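You operate a simulated robot arm through the tools that you are given. There is no shell and no other tool.

You are at the controls of a simulated robot arm. One attempt, no reset.

TASK
Put things in order on the top of the wooden table. At the end: the blue cup from the top of the wooden table is in the silver tray; the green tag (marked "OK") from the top of the wooden table stands where the silver canister (marked "35 %") stood; the white tub from the top of the wooden table stands where the green tag stood; the silver canister from the top of the wooden table stands on top of the clear jar; whatever was shut is shut again. Leave all else as you found it, and nothing knocked over. Set down upright: cup.

It is judged by the outcome, as a careful person would: the job done as asked, and still so three seconds after it is handed in. It fails if anything else is knocked over, pushed out of place, dropped, spilled or broken.

THE ROBOT
A 6-joint arm with a two-finger gripper, fixed in place. Base frame: the origin is at the foot of the arm, x ahead of it, y to its left, z up; the work surface is at about z = 0. Units: m, degrees, N and s.
With the tool pointing down near the work surface it reaches from about 0.18 to 0.48 m from the base axis. Its first joint turns from -66.0 to 66.0 degrees. Payload 1.76 kg.
The TCP is the grasp point between the finger pads, 0.029 m short of the fingertips. In the tool frame z runs along the fingers and y along their closing line. The gripper opens to 0.082 m. The gripper's body begins 0.058 m behind the TCP.
Orientation is that of the tool frame in the base frame, as a unit quaternion [w, x, y, z]. With the fingers straight down and closing along the base's y, the tool's x points along the base's -x, its y along +y and its z along -z.

THE INTERFACE
- The arm moves only by the tool play_rows. Its argument "motion" is a list of rows, each a list of 7 numbers: the shift along the tool's x, y, z in cm, then the turn, a rotation vector about the tool's x, y, z in degrees, then the opening, from 0 (shut) to 1 (fully open). In form: [[tx, ty, tz, rx, ry, rz, jaw], ...]. A call has 1 to 20 rows; each row shifts and turns the commanded pose from where the row before left it, along the tool's axes as they then stand. Rows are played at 5 a second. More than 0.05 m and 8.6 degrees between two rows, or a gripper value outside its range, and nothing of the call is played. A pose out of reach is approached as far as the arm can. The call stops where the force on the tool passes 40 N (or 10 N more than at its start, if that is more) or the arm is blocked; 0.2 s more then pass. The fingers move at their own pace and stop on an object; they squeeze with about 29 N. The grip force told is the motor's: it shows also when the fingers shut on nothing. Time passes only in rows, and 0.2 s behind the last, so rows that do not move let the fingers close. It gives the time, the measured TCP pose, the force on the tool (base axes), the opening and the grip force at its end, in the units of the frame above (readings bear some noise), with the torque about the TCP (base axes, N m) and any sound that the robot's microphone picked up, and new pictures: "pictures" is both (left out), scene, wrist or none.
- Cameras (640 x 400 px; columns grow to the right, rows downward): "scene" is fixed at [0.0753, 0.345, 0.4069]; the picture's right is [-0.66, -0.75, 0.00], its down [-0.46, 0.41, -0.79] and it looks along [0.59, -0.52, -0.62] (base axes); focal length 214 px, centre (320, 200). "wrist" rides on the gripper at [0.079, 0.004, -0.09] in the tool frame; the picture's right is [-0.05, 1.00, 0.00], its down [-0.71, -0.04, -0.71] and it looks along [-0.71, -0.04, 0.71] (tool axes); focal length 256 px, centre (320, 200). There is no depth. A picture from a camera that has moved, and an enlarged one, comes with that camera's place and axes in the base frame and with its lens. The place of the scene camera against the robot may be out by one fixed shift of up to 0.025 m in any direction.
- enlarge(camera, box): a new picture of the part [left, top, right, bottom] of that camera's present view, enlarged. No time passes.
- finish_job(): hands the job in; it is judged then, once.

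Places have to be worked out from the pictures, the camera data and where the tool is seen. Open the gripper and draw the arm clear of the work before you hand the job in, unless the task says otherwise.

The tools are called after ">>>" as a command line: name --pt "numbers of a row" for each row, then --argument value for the rest, lists and objects as JSON in quotes. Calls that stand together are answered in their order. play_rows: Moves the arm, as the interface text tells. Its arguments: {"type":"object","properties":{"motion":{"type":"array","items":{"type":"array","items":{"type":"number"}}},"pictures":{"type":"string","enum":["both","scene","wrist","none"]}},"required":["motion"]} The other tools are called the same way: enlarge (camera, box) takes an enlarged picture of a part of a camera's view; finish_job () hands the job in.

At the start:

```text
clock: 0.0
eef_pos: [0.2251, 0.0886, 0.3401]
tcp_rot: [0.001, -0.001, 1.0, 0.0]
force: [-0.1, -0.4, -0.6]
torque: [0.03, -0.01, 0.01]
opening: 0.0819
grip_force: 0.0
```

scene: 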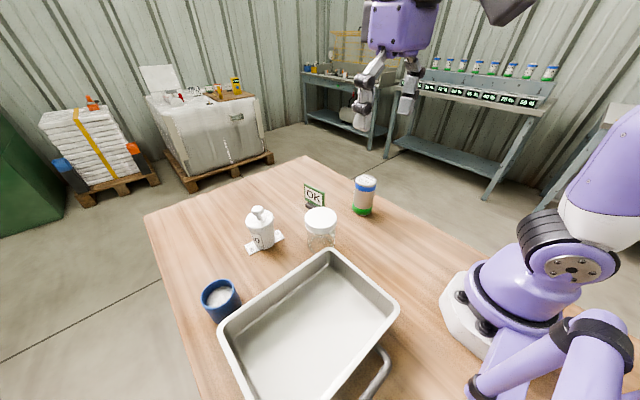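
wrist: 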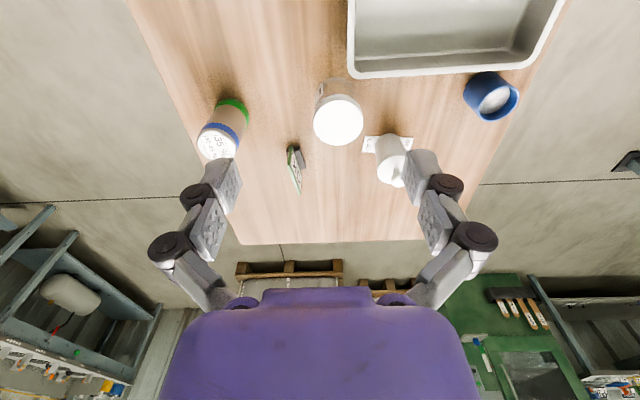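

I start by looking closely at the objects on the table before moving anything.

>>> enlarge --camera "scene" --box '[180, 150, 420, 300]'

>>> enlarge --camera "wrist" --box '[160, 40, 480, 240]'

>>> enlarge --camera "scene" --box '[180, 230, 420, 400]'

```text
2.67 times, centred on (300, 225) of scene
camera zoom: at [0.0753, 0.345, 0.4069], right [-0.66, -0.75, 0.0], down [-0.46, 0.41, -0.79], along [0.59, -0.52, -0.62], focal length 572 px, centre (373, 133)
```

zoom: 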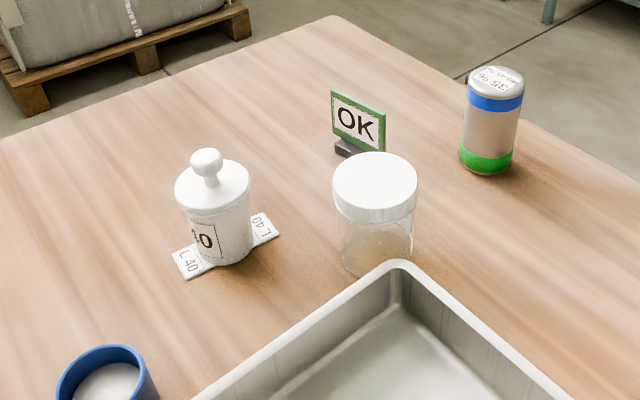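

```text
2.00 times, centred on (320, 140) of wrist
camera zoom: at [0.1467, 0.092, 0.4298], right [0.05, 1.0, 0.0], down [0.71, -0.04, 0.71], along [0.71, -0.04, -0.71], focal length 512 px, centre (320, 320)
```

zoom: 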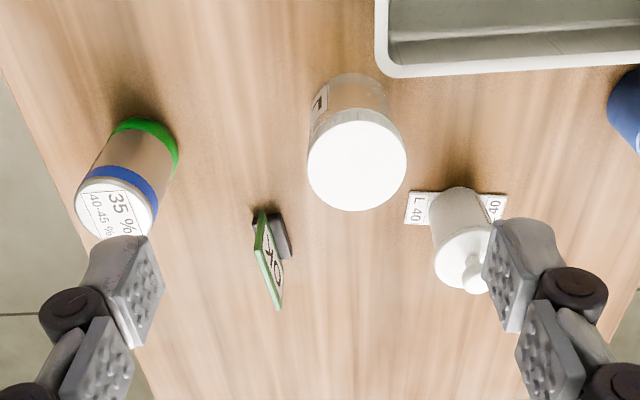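

```text
2.35 times, centred on (300, 315) of scene
camera zoom: at [0.0753, 0.345, 0.4069], right [-0.66, -0.75, 0.0], down [-0.46, 0.41, -0.79], along [0.59, -0.52, -0.62], focal length 505 px, centre (367, -71)
```

zoom: 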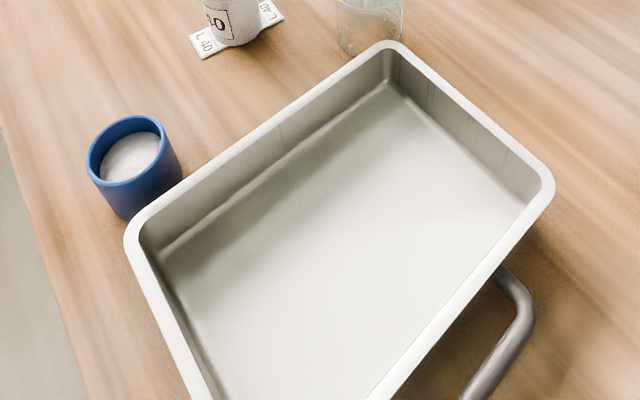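

The layout reads roughly as: canister near (0.34,-0.07), jar (0.32,0.11), tag (0.45,0.03), tub (0.43,0.21), cup (0.31,0.345), with the tray close to the base. I enlarge the tub, tag and canister for more detail before moving.

>>> enlarge --camera "scene" --box '[236, 196, 300, 260]'

>>> enlarge --camera "scene" --box '[296, 170, 392, 254]'

>>> enlarge --camera "wrist" --box '[350, 110, 450, 210]'

```text
6.25 times, centred on (268, 228) of scene
camera zoom: at [0.0753, 0.345, 0.4069], right [-0.66, -0.75, 0.0], down [-0.46, 0.41, -0.79], along [0.59, -0.52, -0.62], focal length 1340 px, centre (645, 25)
```

zoom: 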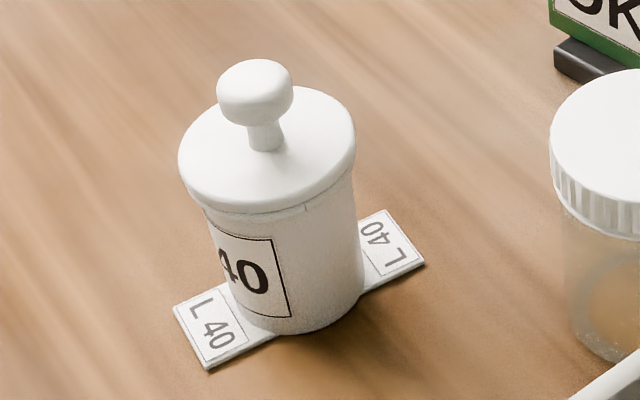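

```text
4.76 times, centred on (344, 212) of scene
camera zoom: at [0.0753, 0.345, 0.4069], right [-0.66, -0.75, 0.0], down [-0.46, 0.41, -0.79], along [0.59, -0.52, -0.62], focal length 1021 px, centre (206, 143)
```

zoom: 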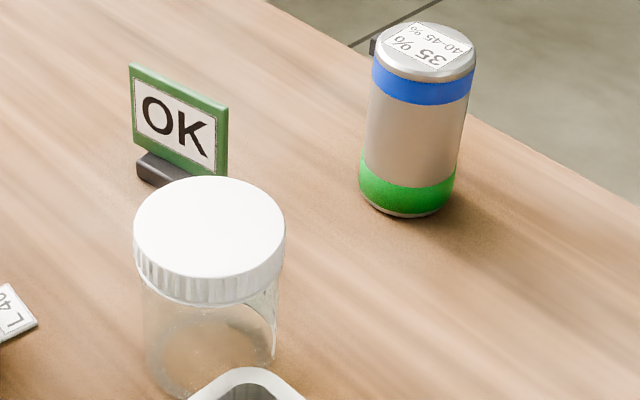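

```text
4.00 times, centred on (400, 160) of wrist
camera zoom: at [0.1467, 0.092, 0.4298], right [0.05, 1.0, 0.0], down [0.71, -0.04, 0.71], along [0.71, -0.04, -0.71], focal length 1024 px, centre (0, 360)
```

zoom: 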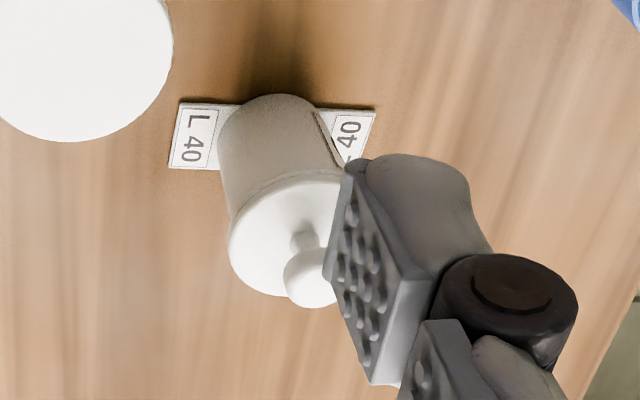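

The tub's lid overhangs its body and it sits on a loose "L 40" card, so it needs a careful grip below the lid later. First I move over towards the canister at a safe height for a better measuring view.

>>> play_rows --pt "-1.0 -2.65 2.0 0 0 0 1" --pt "-1.0 -2.65 2.0 0 0 0 1" --pt "-1.0 -2.65 2.0 0 0 0 1" --pt "-1.0 -2.65 2.0 0 0 0 1" --pt "-1.0 -2.65 2.0 0 0 0 1" --pt "-1.0 -2.65 2.0 0 0 0 1" --pt "0 0 0 0 0 0 1" --pictures "both"

```text
clock: 1.6
eef_pos: [0.2861, -0.0688, 0.2182]
tcp_rot: [0.001, -0.001, 1.0, 0.001]
force: [0.5, 0.2, -0.9]
torque: [0.01, 0.01, 0.01]
opening: 0.0823
grip_force: 0.1
camera wrist: at [0.2073, -0.0651, 0.3087], right [0.05, 1.0, 0.0], down [0.71, -0.04, 0.71], along [0.71, -0.04, -0.71], focal length 256 px, centre (320, 200)
```

scene: 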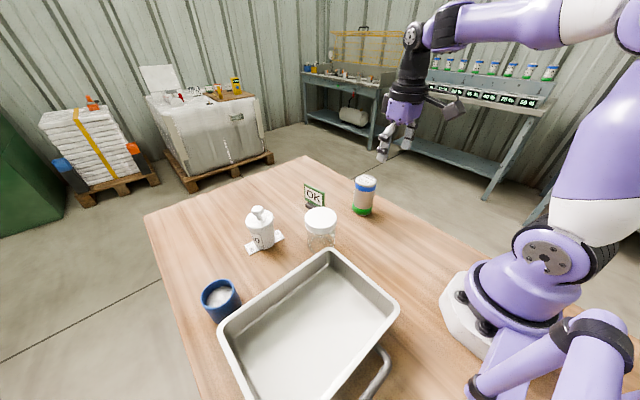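
wrist: 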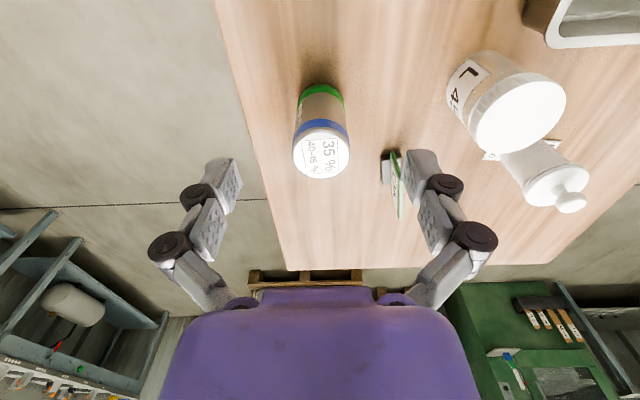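

The canister is now ahead of the gripper; I enlarge this wrist view to measure canister, tag and jar positions.

>>> enlarge --camera "wrist" --box '[250, 60, 410, 220]'

>>> enlarge --camera "wrist" --box '[430, 20, 610, 220]'

```text
2.50 times, centred on (330, 140) of wrist
camera zoom: at [0.2073, -0.0651, 0.3087], right [0.05, 1.0, 0.0], down [0.71, -0.04, 0.71], along [0.71, -0.04, -0.71], focal length 640 px, centre (295, 350)
```

zoom: 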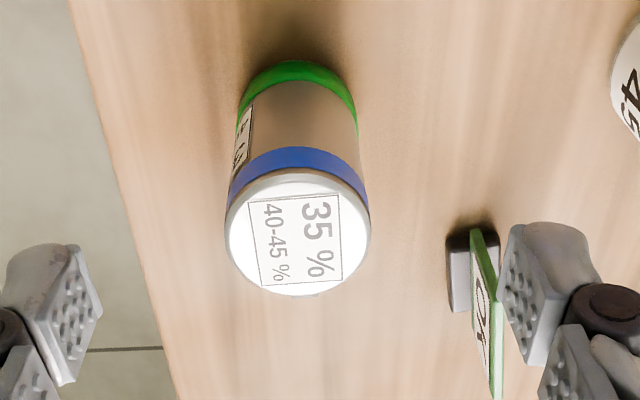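

```text
2.00 times, centred on (520, 120) of wrist
camera zoom: at [0.2073, -0.0651, 0.3087], right [0.05, 1.0, 0.0], down [0.71, -0.04, 0.71], along [0.71, -0.04, -0.71], focal length 512 px, centre (-80, 360)
```

zoom: 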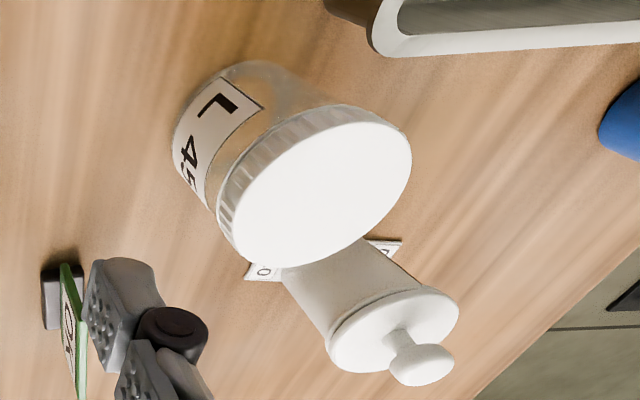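

The canister measures about 5.9 cm wide, 8.8 cm tall, centred near (0.353,-0.072). Now I shift to the jar for a straight-on view of it and the tag.

>>> play_rows --pt "0.9 4.2 0 0 0 0 1" --pt "0.9 4.2 0 0 0 0 1" --pt "0.9 4.2 0 0 0 0 1" --pt "0.9 4.2 0 0 0 0 1" --pt "0 0 0 0 0 0 1" --pictures "wrist"

```text
clock: 2.8
eef_pos: [0.2515, 0.0989, 0.2195]
tcp_rot: [0.002, 0.001, 1.0, 0.001]
force: [-1.0, 0.7, 0.5]
torque: [-0.01, -0.01, -0.01]
opening: 0.0823
grip_force: 0.0
camera wrist: at [0.1715, 0.1016, 0.3095], right [0.05, 1.0, 0.0], down [0.71, -0.04, 0.71], along [0.71, -0.04, -0.71], focal length 256 px, centre (320, 200)
```

wrist: 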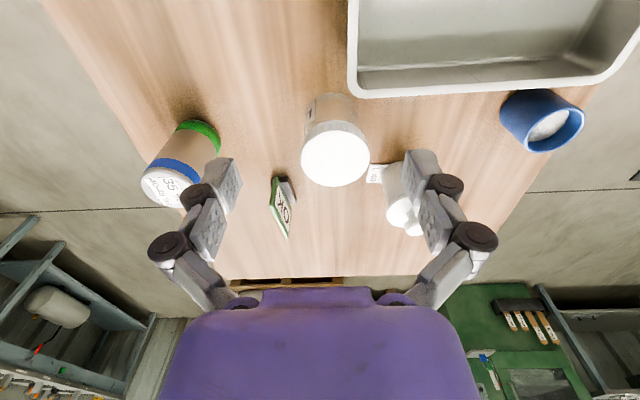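

>>> enlarge --camera "wrist" --box '[255, 80, 415, 180]'

>>> enlarge --camera "wrist" --box '[220, 140, 348, 220]'

>>> enlarge --camera "wrist" --box '[320, 0, 640, 200]'

```text
4.00 times, centred on (335, 130) of wrist
camera zoom: at [0.1715, 0.1016, 0.3095], right [0.05, 1.0, 0.0], down [0.71, -0.04, 0.71], along [0.71, -0.04, -0.71], focal length 1024 px, centre (260, 480)
```

zoom: 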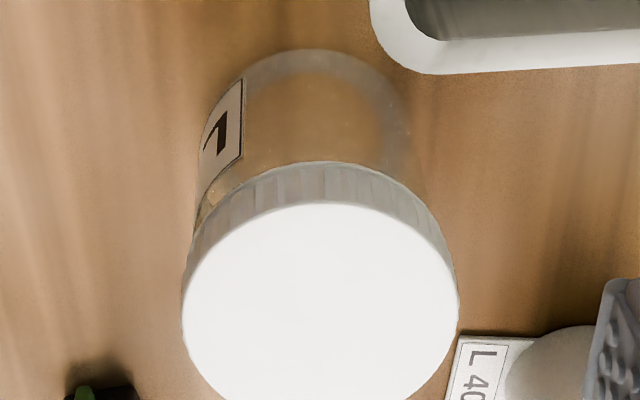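

```text
5.00 times, centred on (284, 180) of wrist
camera zoom: at [0.1715, 0.1016, 0.3095], right [0.05, 1.0, 0.0], down [0.71, -0.04, 0.71], along [0.71, -0.04, -0.71], focal length 1280 px, centre (500, 300)
```

zoom: 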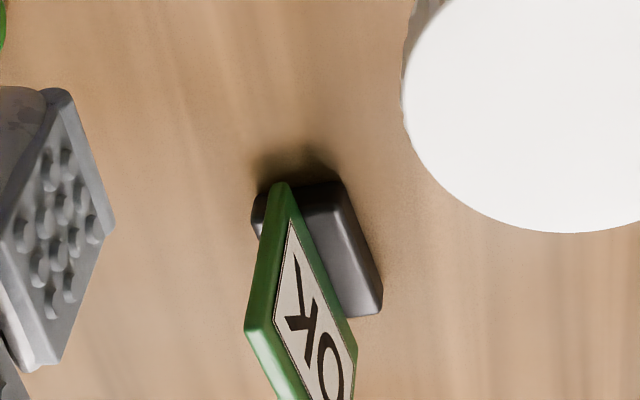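

```text
2.00 times, centred on (480, 100) of wrist
camera zoom: at [0.1715, 0.1016, 0.3095], right [0.05, 1.0, 0.0], down [0.71, -0.04, 0.71], along [0.71, -0.04, -0.71], focal length 512 px, centre (0, 400)
```

zoom: 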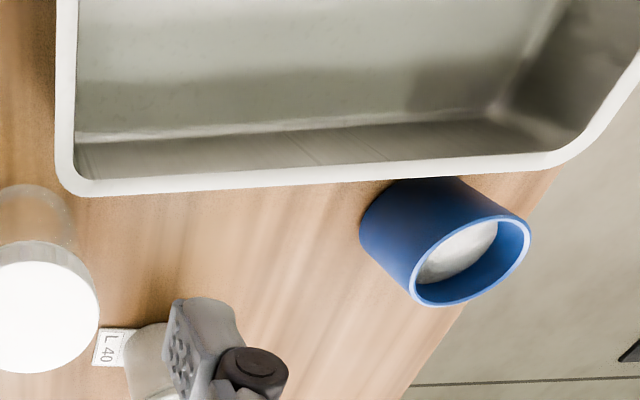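

Jar lid centre is about (0.328,0.108) with its top near z≈0.10. I go over the canister at safe height and check alignment from above.

>>> play_rows --pt "-2.05 -3.42 0 0 0 0 1" --pt "-2.05 -3.42 0 0 0 0 1" --pt "-2.05 -3.42 0 0 0 0 1" --pt "-2.05 -3.42 0 0 0 0 1" --pt "-2.05 -3.42 0 0 0 0 1" --pt "0 0 3 0 0 0 1" --pt "0 0 3 0 0 0 1" --pt "0 0 0 0 0 0 1" --pictures "both"

```text
clock: 4.6
eef_pos: [0.3541, -0.0749, 0.1592]
tcp_rot: [0.0, -0.001, 1.0, 0.001]
force: [0.6, 0.3, 0.1]
torque: [0.0, 0.0, 0.01]
opening: 0.0817
grip_force: 0.1
camera wrist: at [0.2739, -0.0716, 0.2483], right [0.05, 1.0, 0.0], down [0.71, -0.04, 0.71], along [0.71, -0.04, -0.71], focal length 256 px, centre (320, 200)
```

scene: 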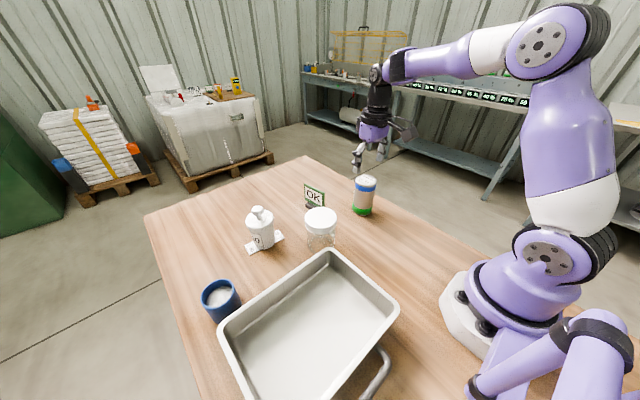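
wrist: 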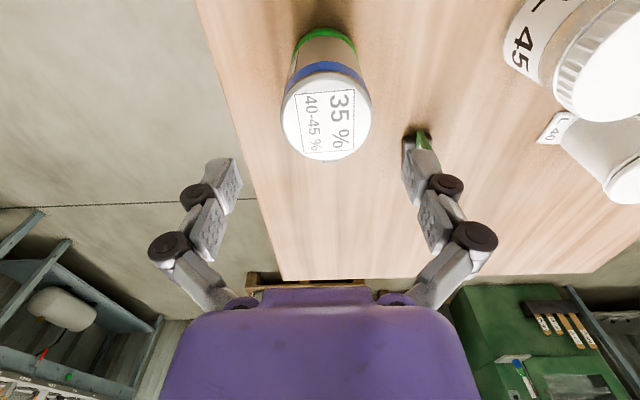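

The canister top sits at about (0.355,-0.071), 4 mm off the current TCP in y. I descend around it and close at z≈0.05.

>>> play_rows --pt "-0.1 0.4 2.0 0 0 0 1" --pt "0 0 3.0 0 0 0 1" --pt "0 0 3.0 0 0 0 1" --pt "0 0 2.9 0 0 0 1" --pt "0 0 0 0 0 0 1" --pt "0 0 0 0 0 0 1" --pictures "both"

```text
clock: 5.7
eef_pos: [0.3561, -0.0706, 0.0553]
tcp_rot: [0.007, 0.003, 1.0, -0.002]
force: [-2.3, 0.7, 10.3]
torque: [-0.12, -0.16, 0.01]
opening: 0.0824
grip_force: 0.0
stopped in row 5: the force on the tool passed its limit at 49 N (the readings are from after the stop); the commanded pose is now the measured one
camera wrist: at [0.2764, -0.0667, 0.1449], right [0.06, 1.0, 0.0], down [0.7, -0.04, 0.72], along [0.71, -0.04, -0.7], focal length 256 px, centre (320, 200)
```

scene: 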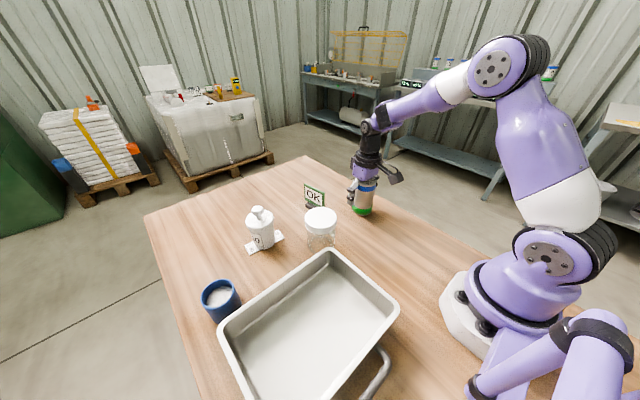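
wrist: 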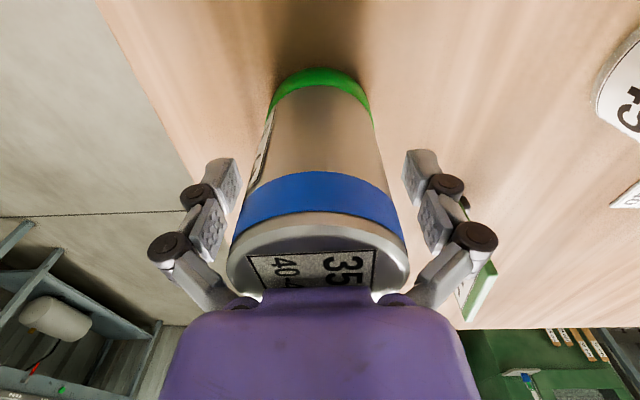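

The palm touched the canister's top, so the canister is taller than I judged, about 0.11 m. I back off 2 cm straight up and re-measure.

>>> play_rows --pt "0 0 -1.0 0 0 0 1" --pt "0 0 -1.0 0 0 0 1" --pt "0 0 0 0 0 0 1" --pictures "both"

>>> enlarge --camera "wrist" --box '[200, 40, 440, 290]'

>>> enlarge --camera "scene" --box '[320, 140, 416, 230]'

```text
clock: 6.5
eef_pos: [0.3551, -0.0705, 0.0751]
tcp_rot: [0.006, 0.002, 1.0, -0.001]
force: [0.1, 0.3, 0.4]
torque: [-0.01, 0.0, 0.01]
opening: 0.0819
grip_force: 0.1
camera wrist: at [0.2756, -0.067, 0.1648], right [0.06, 1.0, 0.0], down [0.7, -0.04, 0.71], along [0.71, -0.04, -0.7], focal length 256 px, centre (320, 200)
```

scene: 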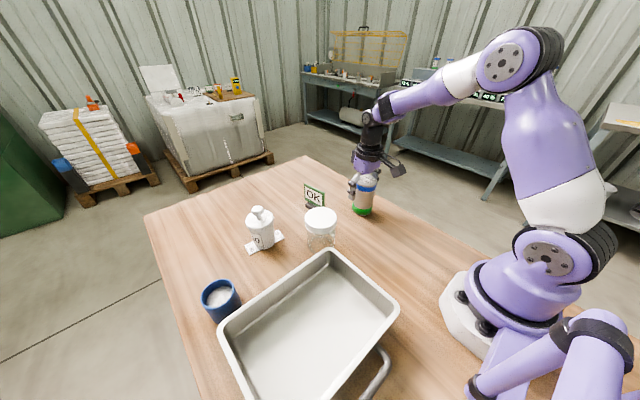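
wrist: 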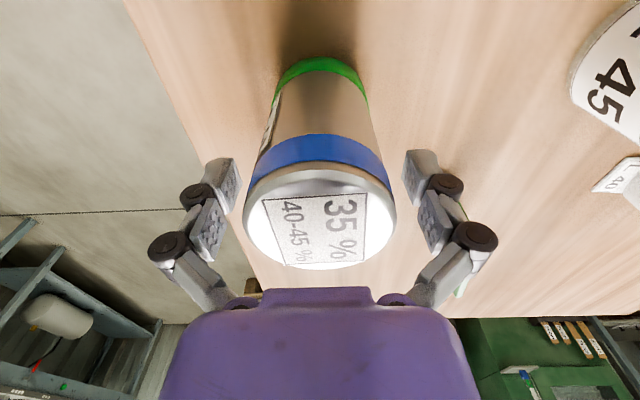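

```text
1.60 times, centred on (320, 165) of wrist
camera zoom: at [0.2756, -0.067, 0.1648], right [0.06, 1.0, 0.0], down [0.7, -0.04, 0.71], along [0.71, -0.04, -0.7], focal length 410 px, centre (320, 256)
```

zoom: 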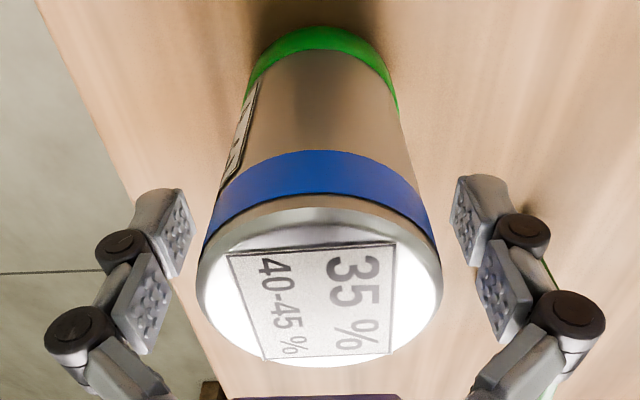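

```text
4.44 times, centred on (368, 185) of scene
camera zoom: at [0.0753, 0.345, 0.4069], right [-0.66, -0.75, 0.0], down [-0.46, 0.41, -0.79], along [0.59, -0.52, -0.62], focal length 953 px, centre (107, 267)
```

zoom: 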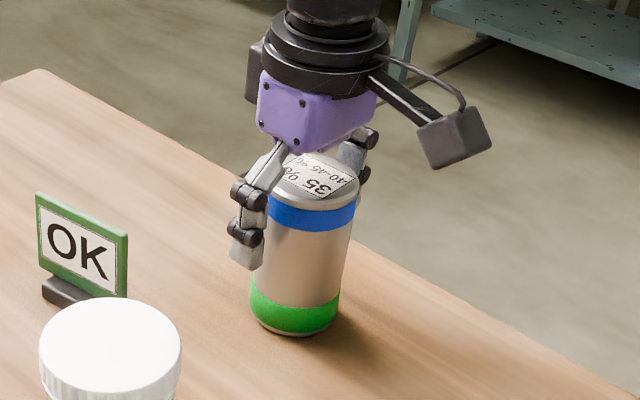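

The re-measured canister centre is about (0.349,-0.071), height ≈0.105. I adjust 5 mm toward the base, lower to z≈0.065 and close the fingers.

>>> play_rows --pt "0.5 0 0 0 0 0 1" --pt "0 0 1.0 0 0 0 1" --pt "0 0 0 0 0 0 1" --pt "0 0 0 0 0 0 0.5" --pt "0 0 0 0 0 0 0.3" --pt "0 0 0 0 0 0 0.3" --pt "0 0 0 0 0 0 0.3" --pictures "wrist"

```text
clock: 8.1
eef_pos: [0.351, -0.0697, 0.0661]
tcp_rot: [0.006, 0.002, 1.0, -0.003]
force: [-0.2, 0.8, 18.9]
torque: [-0.04, 0.07, -0.01]
opening: 0.0587
grip_force: 28.7
camera wrist: at [0.2717, -0.067, 0.1553], right [0.06, 1.0, 0.0], down [0.7, -0.04, 0.72], along [0.71, -0.04, -0.7], focal length 256 px, centre (320, 200)
```

wrist: 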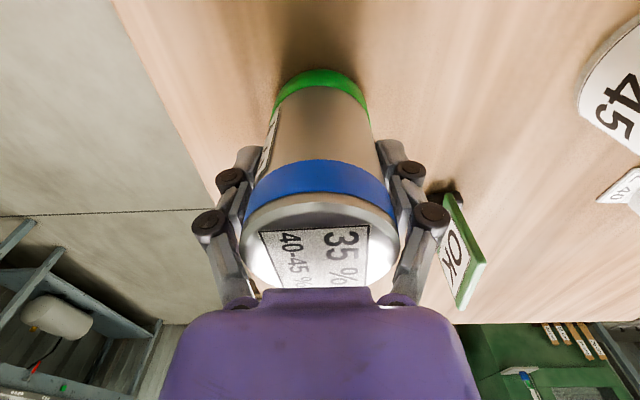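

Gripped at 5.87 cm opening. I lift straight up and check the load.

>>> play_rows --pt "0 0 -1.0 0 0 0 0.3" --pt "0 0 -2.0 0 0 0 0.3" --pt "0 0 -3.0 0 0 0 0.3" --pt "0 0 -3.0 0 0 0 0.3" --pt "0 0 -3.0 0 0 0 0.3" --pt "0 0 -3.0 0 0 0 0.3" --pt "0 0 0 0 0 0 0.3" --pictures "both"

```text
clock: 9.7
eef_pos: [0.3498, -0.069, 0.2167]
tcp_rot: [0.005, 0.002, 1.0, 0.0]
force: [0.2, -0.1, -2.2]
torque: [-0.02, -0.03, 0.02]
opening: 0.0569
grip_force: 28.7
camera wrist: at [0.2695, -0.0653, 0.3056], right [0.06, 1.0, 0.0], down [0.7, -0.04, 0.71], along [0.71, -0.04, -0.7], focal length 256 px, centre (320, 200)
```

scene: 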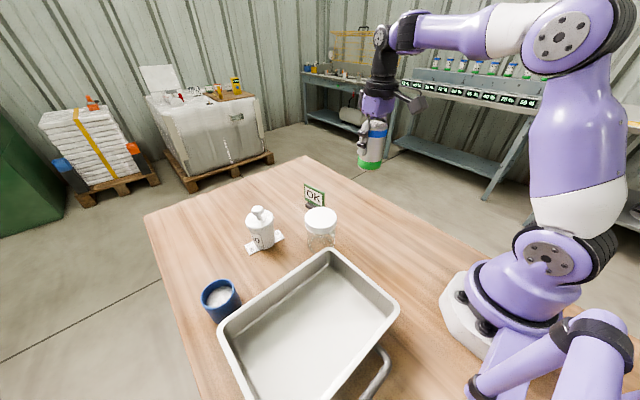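
wrist: 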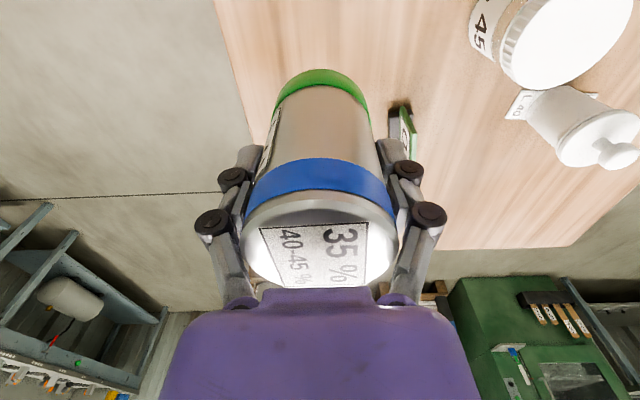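

The canister is held (≈2 N). I carry it at this height to above the jar at about (0.329,0.108), bottom about 5 cm above the lid, and check alignment.

>>> play_rows --pt "0.35 2.95 0 0 0 0 0.3" --pt "0.35 2.95 0 0 0 0 0.3" --pt "0.35 2.95 0 0 0 0 0.3" --pt "0.35 2.95 0 0 0 0 0.3" --pt "0.35 2.95 0 0 0 0 0.3" --pt "0.35 2.95 0 0 0 0 0.3" --pt "0 0 0 0 0 0 0.3" --pt "0 0 0 0 0 0 0.3" --pictures "both"

>>> enlarge --camera "scene" --box '[270, 100, 390, 260]'

>>> enlarge --camera "wrist" --box '[220, 20, 420, 220]'

```text
clock: 11.5
eef_pos: [0.3294, 0.1062, 0.2146]
tcp_rot: [0.005, 0.002, 1.0, -0.001]
force: [0.1, 0.4, -1.9]
torque: [0.0, -0.03, 0.0]
opening: 0.056
grip_force: 28.8
camera wrist: at [0.2492, 0.1106, 0.3043], right [0.06, 1.0, 0.0], down [0.7, -0.04, 0.71], along [0.71, -0.04, -0.7], focal length 256 px, centre (320, 200)
```

scene: 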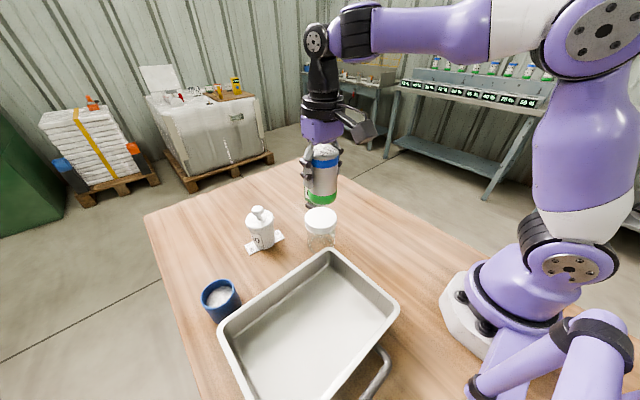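
wrist: 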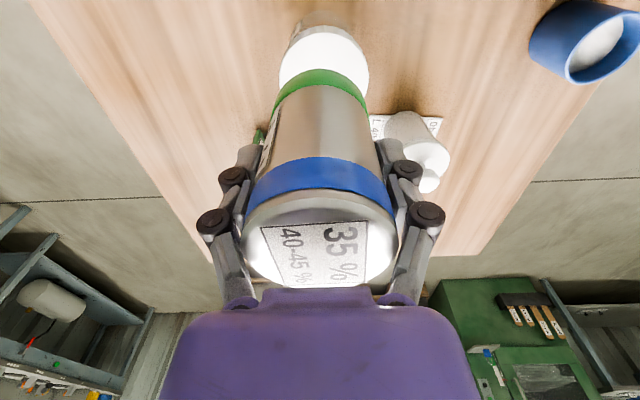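

```text
2.50 times, centred on (330, 180) of scene
camera zoom: at [0.0753, 0.345, 0.4069], right [-0.66, -0.75, 0.0], down [-0.46, 0.41, -0.79], along [0.59, -0.52, -0.62], focal length 536 px, centre (295, 250)
```

zoom: 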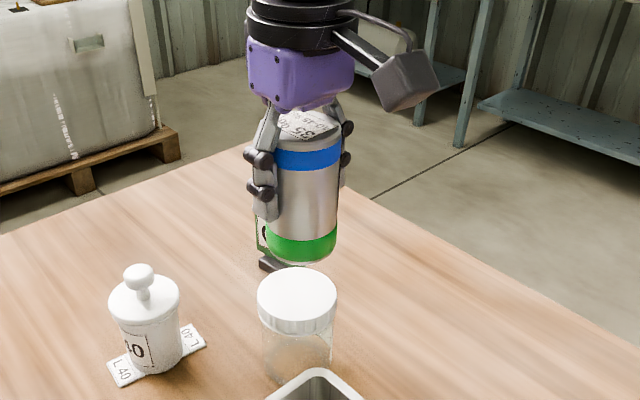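

```text
2.00 times, centred on (320, 120) of wrist
camera zoom: at [0.2492, 0.1106, 0.3043], right [0.06, 1.0, 0.0], down [0.7, -0.04, 0.71], along [0.71, -0.04, -0.7], focal length 512 px, centre (320, 360)
```

zoom: 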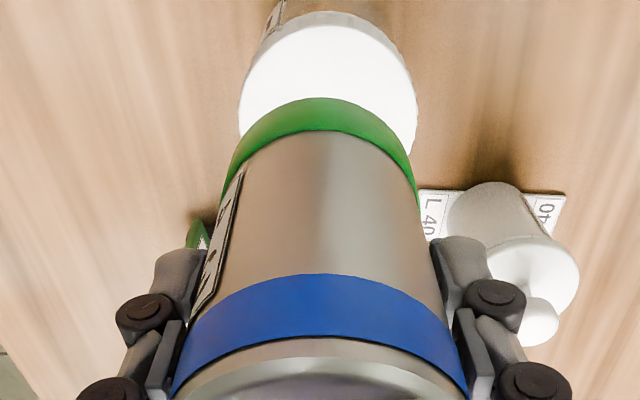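

Scene and wrist both put the lid centre near (0.328,0.109), so the canister is within about 3 mm. I nudge +2 mm in y, lower 4 cm, then approach in small steps.

>>> play_rows --pt "0.1 0.2 0 0 0 0 0.3" --pt "0 0 1.0 0 0 0 0.3" --pt "0 0 1.0 0 0 0 0.3" --pt "0 0 1.0 0 0 0 0.3" --pt "0 0 1.0 0 0 0 0.3" --pt "0 0 0 0 0 0 0.3" --pictures "both"

>>> enlarge --camera "scene" --box '[270, 140, 370, 260]'

>>> enlarge --camera "wrist" --box '[270, 20, 370, 120]'

```text
clock: 12.9
eef_pos: [0.3289, 0.1091, 0.1738]
tcp_rot: [0.005, 0.003, 1.0, -0.002]
force: [0.5, -1.0, -2.4]
torque: [-0.01, 0.0, 0.02]
opening: 0.0553
grip_force: 29.4
camera wrist: at [0.2492, 0.113, 0.2634], right [0.06, 1.0, 0.0], down [0.7, -0.04, 0.71], along [0.71, -0.04, -0.7], focal length 256 px, centre (320, 200)
```

scene: 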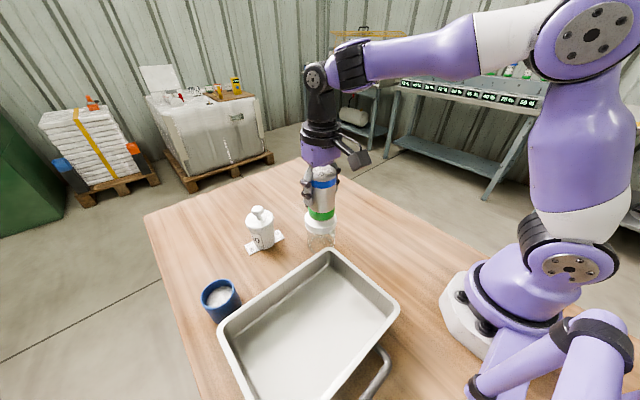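
wrist: 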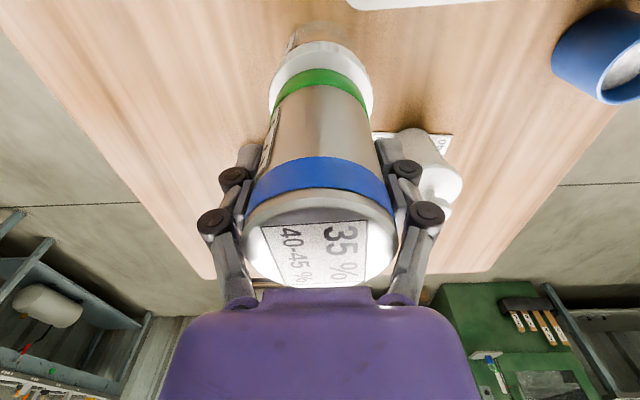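

```text
3.33 times, centred on (320, 200) of scene
camera zoom: at [0.0753, 0.345, 0.4069], right [-0.66, -0.75, 0.0], down [-0.46, 0.41, -0.79], along [0.59, -0.52, -0.62], focal length 715 px, centre (320, 200)
```

zoom: 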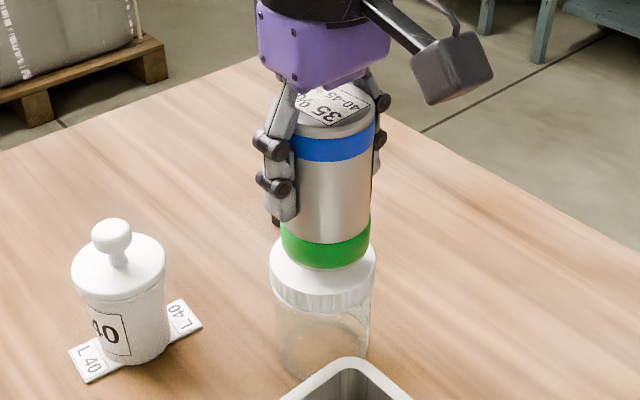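

```text
4.00 times, centred on (320, 70) of wrist
camera zoom: at [0.2492, 0.113, 0.2634], right [0.06, 1.0, 0.0], down [0.7, -0.04, 0.71], along [0.71, -0.04, -0.7], focal length 1024 px, centre (320, 720)
```

zoom: 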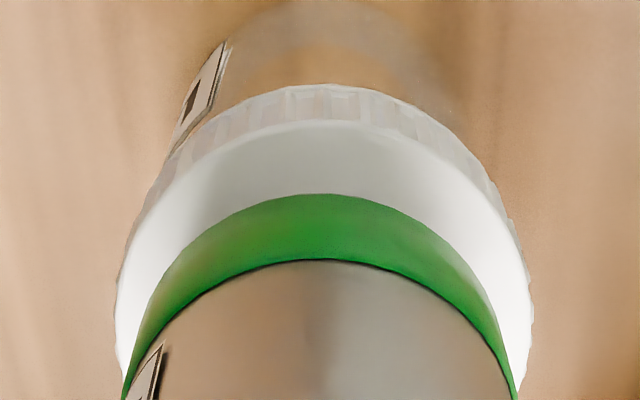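

Alignment looks good (within 2 mm both ways), with under 1 cm of gap left. I lower in 1–2 mm steps and watch for contact force.

>>> play_rows --pt "0.1 0 0.2 0 0 0 0.3" --pt "0 0 0.2 0 0 0 0.3" --pt "0 0 0.2 0 0 0 0.3" --pt "0 0 0 0 0 0 0.3" --pictures "scene"

>>> enlarge --camera "scene" --box '[290, 180, 354, 240]'

```text
clock: 13.9
eef_pos: [0.3275, 0.1099, 0.1673]
tcp_rot: [0.005, 0.003, 1.0, -0.001]
force: [-0.7, -0.7, -1.2]
torque: [0.02, -0.02, 0.01]
opening: 0.0556
grip_force: 29.5
```

scene: 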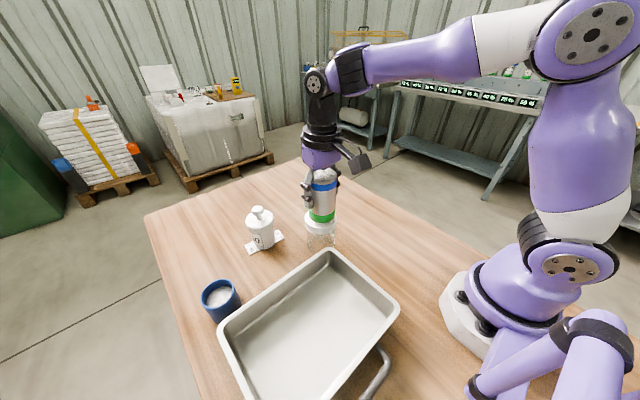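

```text
6.67 times, centred on (322, 210) of scene
camera zoom: at [0.0753, 0.345, 0.4069], right [-0.66, -0.75, 0.0], down [-0.46, 0.41, -0.79], along [0.59, -0.52, -0.62], focal length 1430 px, centre (307, 133)
```

zoom: 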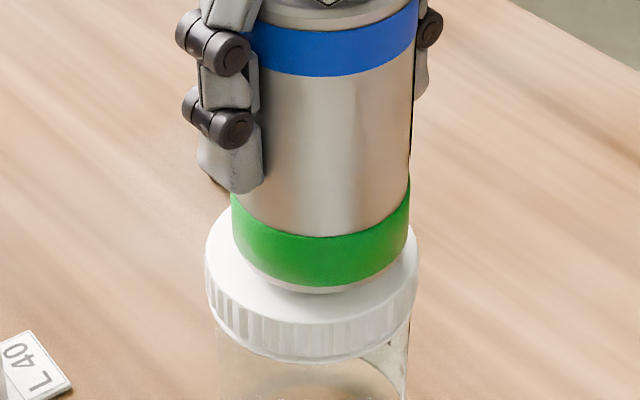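

No contact yet; the gap looks like only a few millimetres. I keep lowering 1 mm per row.

>>> play_rows --pt "0 0 0.1 0 0 0 0.3" --pt "0 0 0.1 0 0 0 0.3" --pt "0 0 0.1 0 0 0 0.3" --pt "0 0 0 0 0 0 0.3" --pictures "none"

```text
clock: 14.9
eef_pos: [0.3274, 0.1112, 0.1657]
tcp_rot: [0.006, 0.002, 1.0, -0.001]
force: [0.0, -0.2, -1.5]
torque: [-0.04, -0.02, -0.02]
opening: 0.0558
grip_force: 29.5
```

>>> play_rows --pt "0 0 0.1 0 0 0 0.3" --pt "0 0 0.1 0 0 0 0.3" --pt "0 0 0.1 0 0 0 0.3" --pt "0 0 0 0 0 0 0.3" --pictures "scene"

>>> enlarge --camera "scene" --box '[290, 180, 354, 240]'

```text
clock: 15.9
eef_pos: [0.3287, 0.1086, 0.1637]
tcp_rot: [0.007, 0.003, 1.0, -0.001]
force: [-8.2, -2.7, 33.6]
torque: [-0.17, 0.73, 0.04]
opening: 0.0553
grip_force: 29.2
```

scene: 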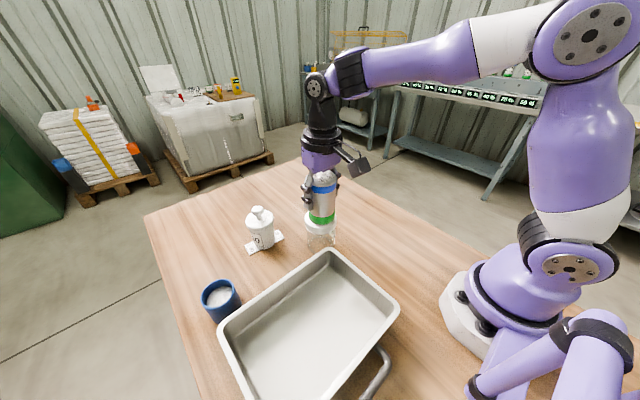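

```text
6.67 times, centred on (322, 210) of scene
camera zoom: at [0.0752, 0.3449, 0.407], right [-0.66, -0.75, 0.0], down [-0.46, 0.41, -0.79], along [0.59, -0.52, -0.62], focal length 1430 px, centre (307, 133)
```

zoom: 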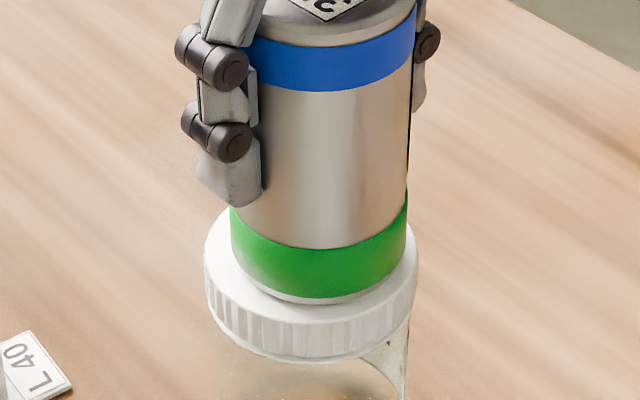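

Contact reached (33 N). I ease up 1 mm to relieve the pressure before releasing.

>>> play_rows --pt "0 0 -0.1 0 0 0 0.3" --pt "0 0 0 0 0 0 0.3" --pictures "none"

```text
clock: 16.5
eef_pos: [0.3285, 0.1095, 0.1636]
tcp_rot: [0.007, 0.003, 1.0, -0.001]
force: [-0.8, -2.7, 27.9]
torque: [-0.09, 0.02, -0.01]
opening: 0.0556
grip_force: 29.2
```

>>> play_rows --pt "0 0 -0.1 0 0 0 0.3" --pt "0 0 0 0 0 0 0.3" --pictures "scene"

>>> enlarge --camera "scene" --box '[290, 180, 354, 240]'

```text
clock: 17.1
eef_pos: [0.3277, 0.1097, 0.1634]
tcp_rot: [0.005, 0.002, 1.0, -0.001]
force: [5.7, -0.9, 13.3]
torque: [0.06, -0.65, -0.09]
opening: 0.0553
grip_force: 29.0
```

scene: 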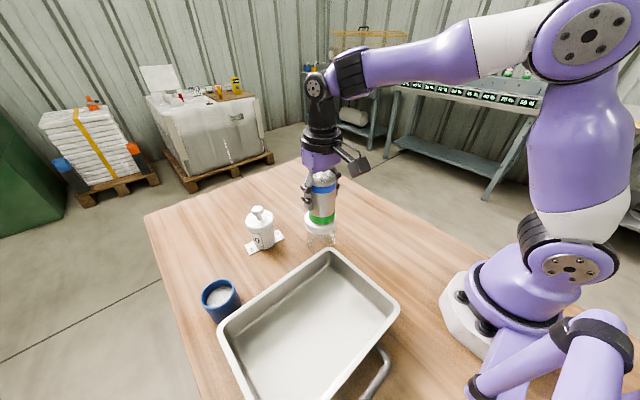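

```text
6.67 times, centred on (322, 210) of scene
camera zoom: at [0.0752, 0.345, 0.4069], right [-0.66, -0.75, 0.0], down [-0.46, 0.41, -0.79], along [0.59, -0.52, -0.62], focal length 1430 px, centre (307, 133)
```

zoom: 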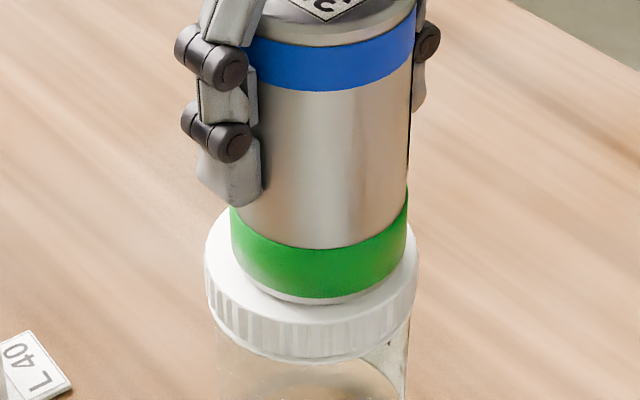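

>>> play_rows --pt "0 0 -0.07 0 0 0 0.3" --pt "0 0 0 0 0 0 0.6" --pt "0 0 0 0 0 0 0.68" --pt "0 0 0 0 0 0 0.72" --pt "0 0 0 0 0 0 0.8" --pt "0 0 0 0 0 0 1.0" --pt "0 0 0 0 0 0 1.0" --pictures "both"

>>> enlarge --camera "scene" --box '[270, 150, 370, 250]'

```text
clock: 18.7
eef_pos: [0.3283, 0.1091, 0.1647]
tcp_rot: [0.005, 0.002, 1.0, -0.001]
force: [0.2, 0.4, -0.6]
torque: [0.0, 0.02, 0.01]
opening: 0.0821
grip_force: 0.1
camera wrist: at [0.248, 0.1129, 0.2537], right [0.06, 1.0, 0.0], down [0.7, -0.04, 0.71], along [0.71, -0.04, -0.7], focal length 256 px, centre (320, 200)
```

scene: 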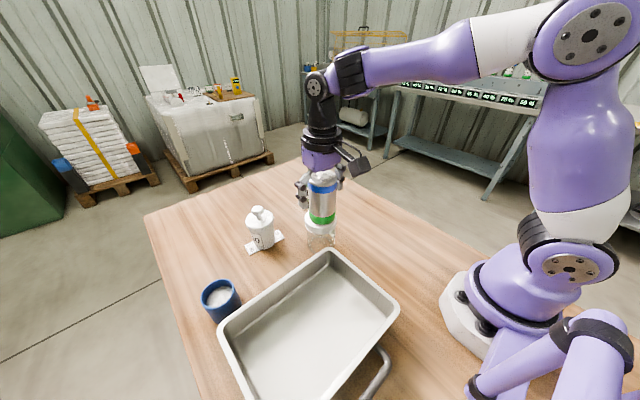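
wrist: 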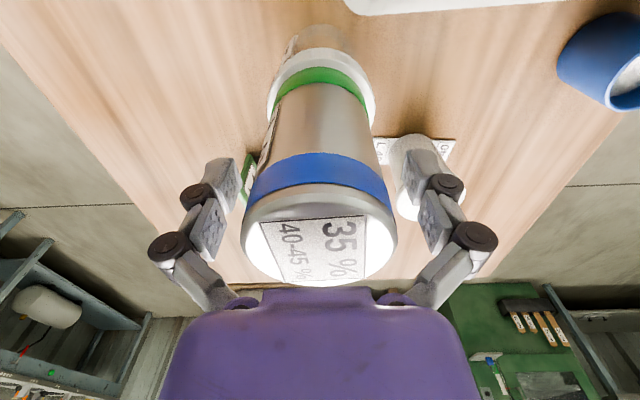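

```text
4.00 times, centred on (320, 200) of scene
camera zoom: at [0.0753, 0.345, 0.4069], right [-0.66, -0.75, 0.0], down [-0.46, 0.41, -0.79], along [0.59, -0.52, -0.62], focal length 858 px, centre (320, 200)
```

zoom: 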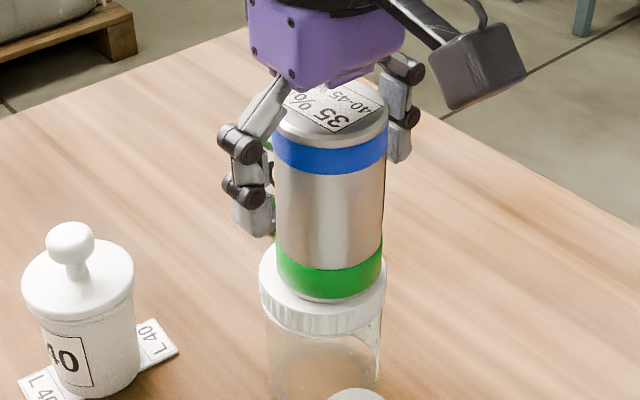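

The canister stands centred on the jar lid and is released. I rise straight up about 11 cm to clear its top before going to the tag.

>>> play_rows --pt "0 0 -1.0 0 0 0 1" --pt "0 0 -2.5 0 0 0 1" --pt "0 0 -2.5 0 0 0 1" --pt "0 0 -2.5 0 0 0 1" --pt "0 0 -2.5 0 0.5 0 1" --pt "0 0 0 0 0 0 1" --pictures "both"

```text
clock: 20.1
eef_pos: [0.3245, 0.1104, 0.2748]
tcp_rot: [0.0, 0.002, 1.0, -0.002]
force: [0.1, 0.4, 0.4]
torque: [-0.02, 0.01, -0.01]
opening: 0.0822
grip_force: 0.0
camera wrist: at [0.246, 0.1132, 0.3641], right [0.06, 1.0, 0.0], down [0.7, -0.04, 0.71], along [0.71, -0.04, -0.71], focal length 256 px, centre (320, 200)
```

scene: 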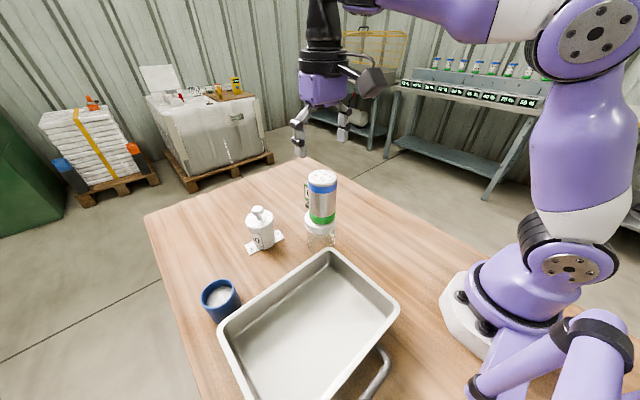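
wrist: 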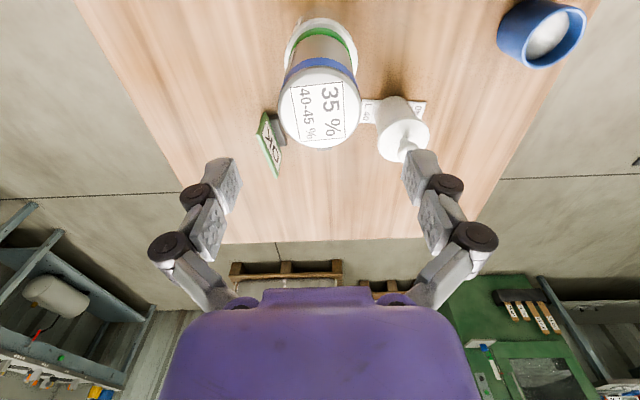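

Stack is steady. I move over to the tag at height, then descend a bit for a close measuring view.

>>> play_rows --pt "-2.3 -2.75 0 0 0 0 1" --pt "-2.3 -2.75 0 0 0 0 1" --pt "-2.3 -2.75 0 0 0 0 1" --pt "0 0 2.5 0 0 0 1" --pt "0 0 2.5 0 0 0 1" --pt "0 0 2.5 0 0 0 1" --pt "0 0 0 0 0 0 1" --pictures "wrist"

>>> enlarge --camera "wrist" --box '[260, 60, 400, 200]'

```text
clock: 21.7
eef_pos: [0.394, 0.0271, 0.2006]
tcp_rot: [0.0, 0.002, 1.0, -0.001]
force: [-0.8, 0.3, -0.1]
torque: [-0.02, 0.02, -0.02]
opening: 0.082
grip_force: 0.0
camera wrist: at [0.3152, 0.03, 0.2908], right [0.06, 1.0, 0.0], down [0.7, -0.04, 0.71], along [0.71, -0.04, -0.71], focal length 256 px, centre (320, 200)
```

wrist: 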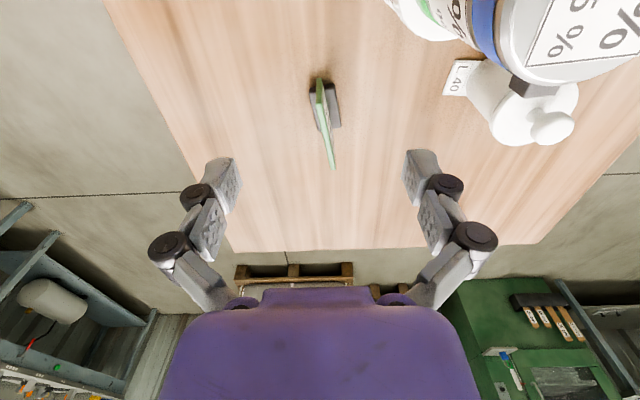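

```text
2.86 times, centred on (330, 130) of wrist
camera zoom: at [0.3152, 0.03, 0.2908], right [0.06, 1.0, 0.0], down [0.7, -0.04, 0.71], along [0.71, -0.04, -0.71], focal length 731 px, centre (291, 400)
```

zoom: 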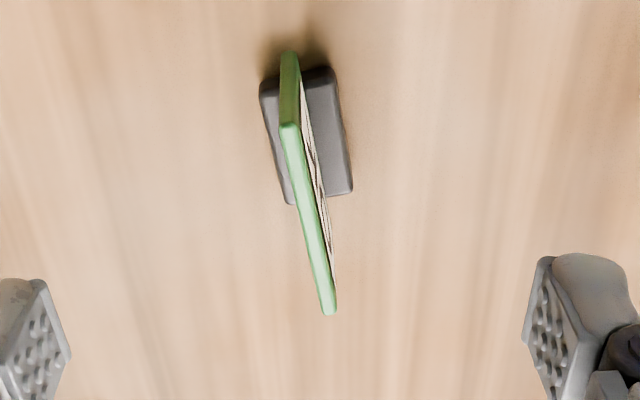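

The tag stands centred near (0.452,0.030), its plate turned about 8° and its top near z≈0.065, on a block about 5×2.7 cm. I move over it, turn the tool to match, and half-close the fingers to see how far the tips extend.

>>> play_rows --pt "-2.9 0.15 0 0 0 0 1" --pt "-2.9 0.15 0 0 0 0 0.37" --pt "0 0 0 0 0 -4 0.37" --pt "0 0 0 0 0 -4 0.37" --pt "0 0 0 0 0 0 0.37" --pt "0 0 0 0 0 0 0.37" --pictures "both"

>>> enlarge --camera "wrist" --box '[220, 20, 420, 220]'

```text
clock: 23.1
eef_pos: [0.4444, 0.0295, 0.2016]
tcp_rot: [0.001, -0.068, 0.998, -0.002]
force: [1.0, 0.5, 0.6]
torque: [-0.02, -0.03, 0.0]
opening: 0.0303
grip_force: 0.0
out of reach, approached as far as the arm can: row 2
camera wrist: at [0.3644, 0.0219, 0.2908], right [-0.08, 1.0, 0.0], down [0.7, 0.06, 0.71], along [0.71, 0.06, -0.71], focal length 256 px, centre (320, 200)
```

scene: 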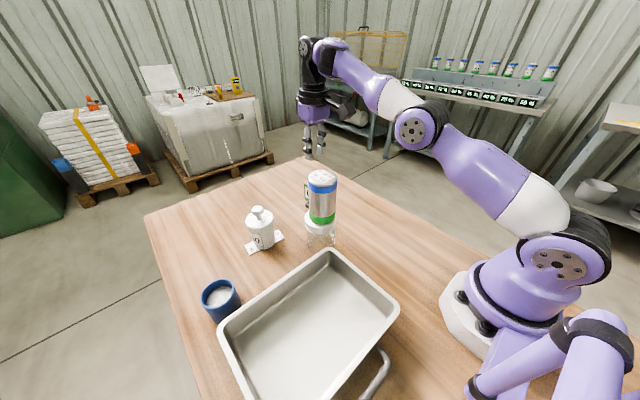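
wrist: 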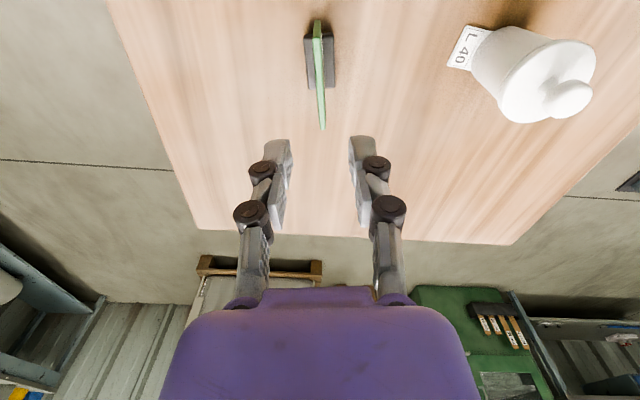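

```text
2.00 times, centred on (320, 120) of wrist
camera zoom: at [0.3644, 0.0219, 0.2908], right [-0.08, 1.0, 0.0], down [0.7, 0.06, 0.71], along [0.71, 0.06, -0.71], focal length 512 px, centre (320, 360)
```

zoom: 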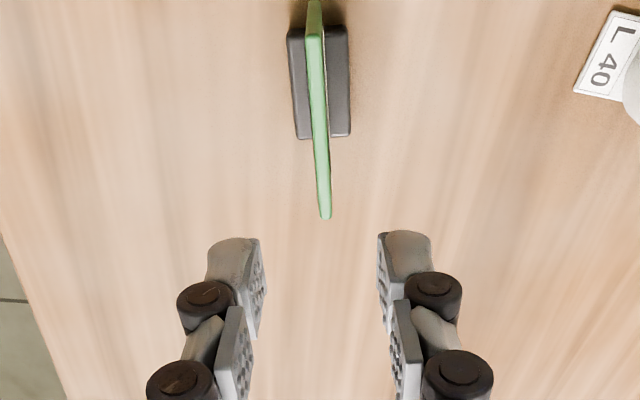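

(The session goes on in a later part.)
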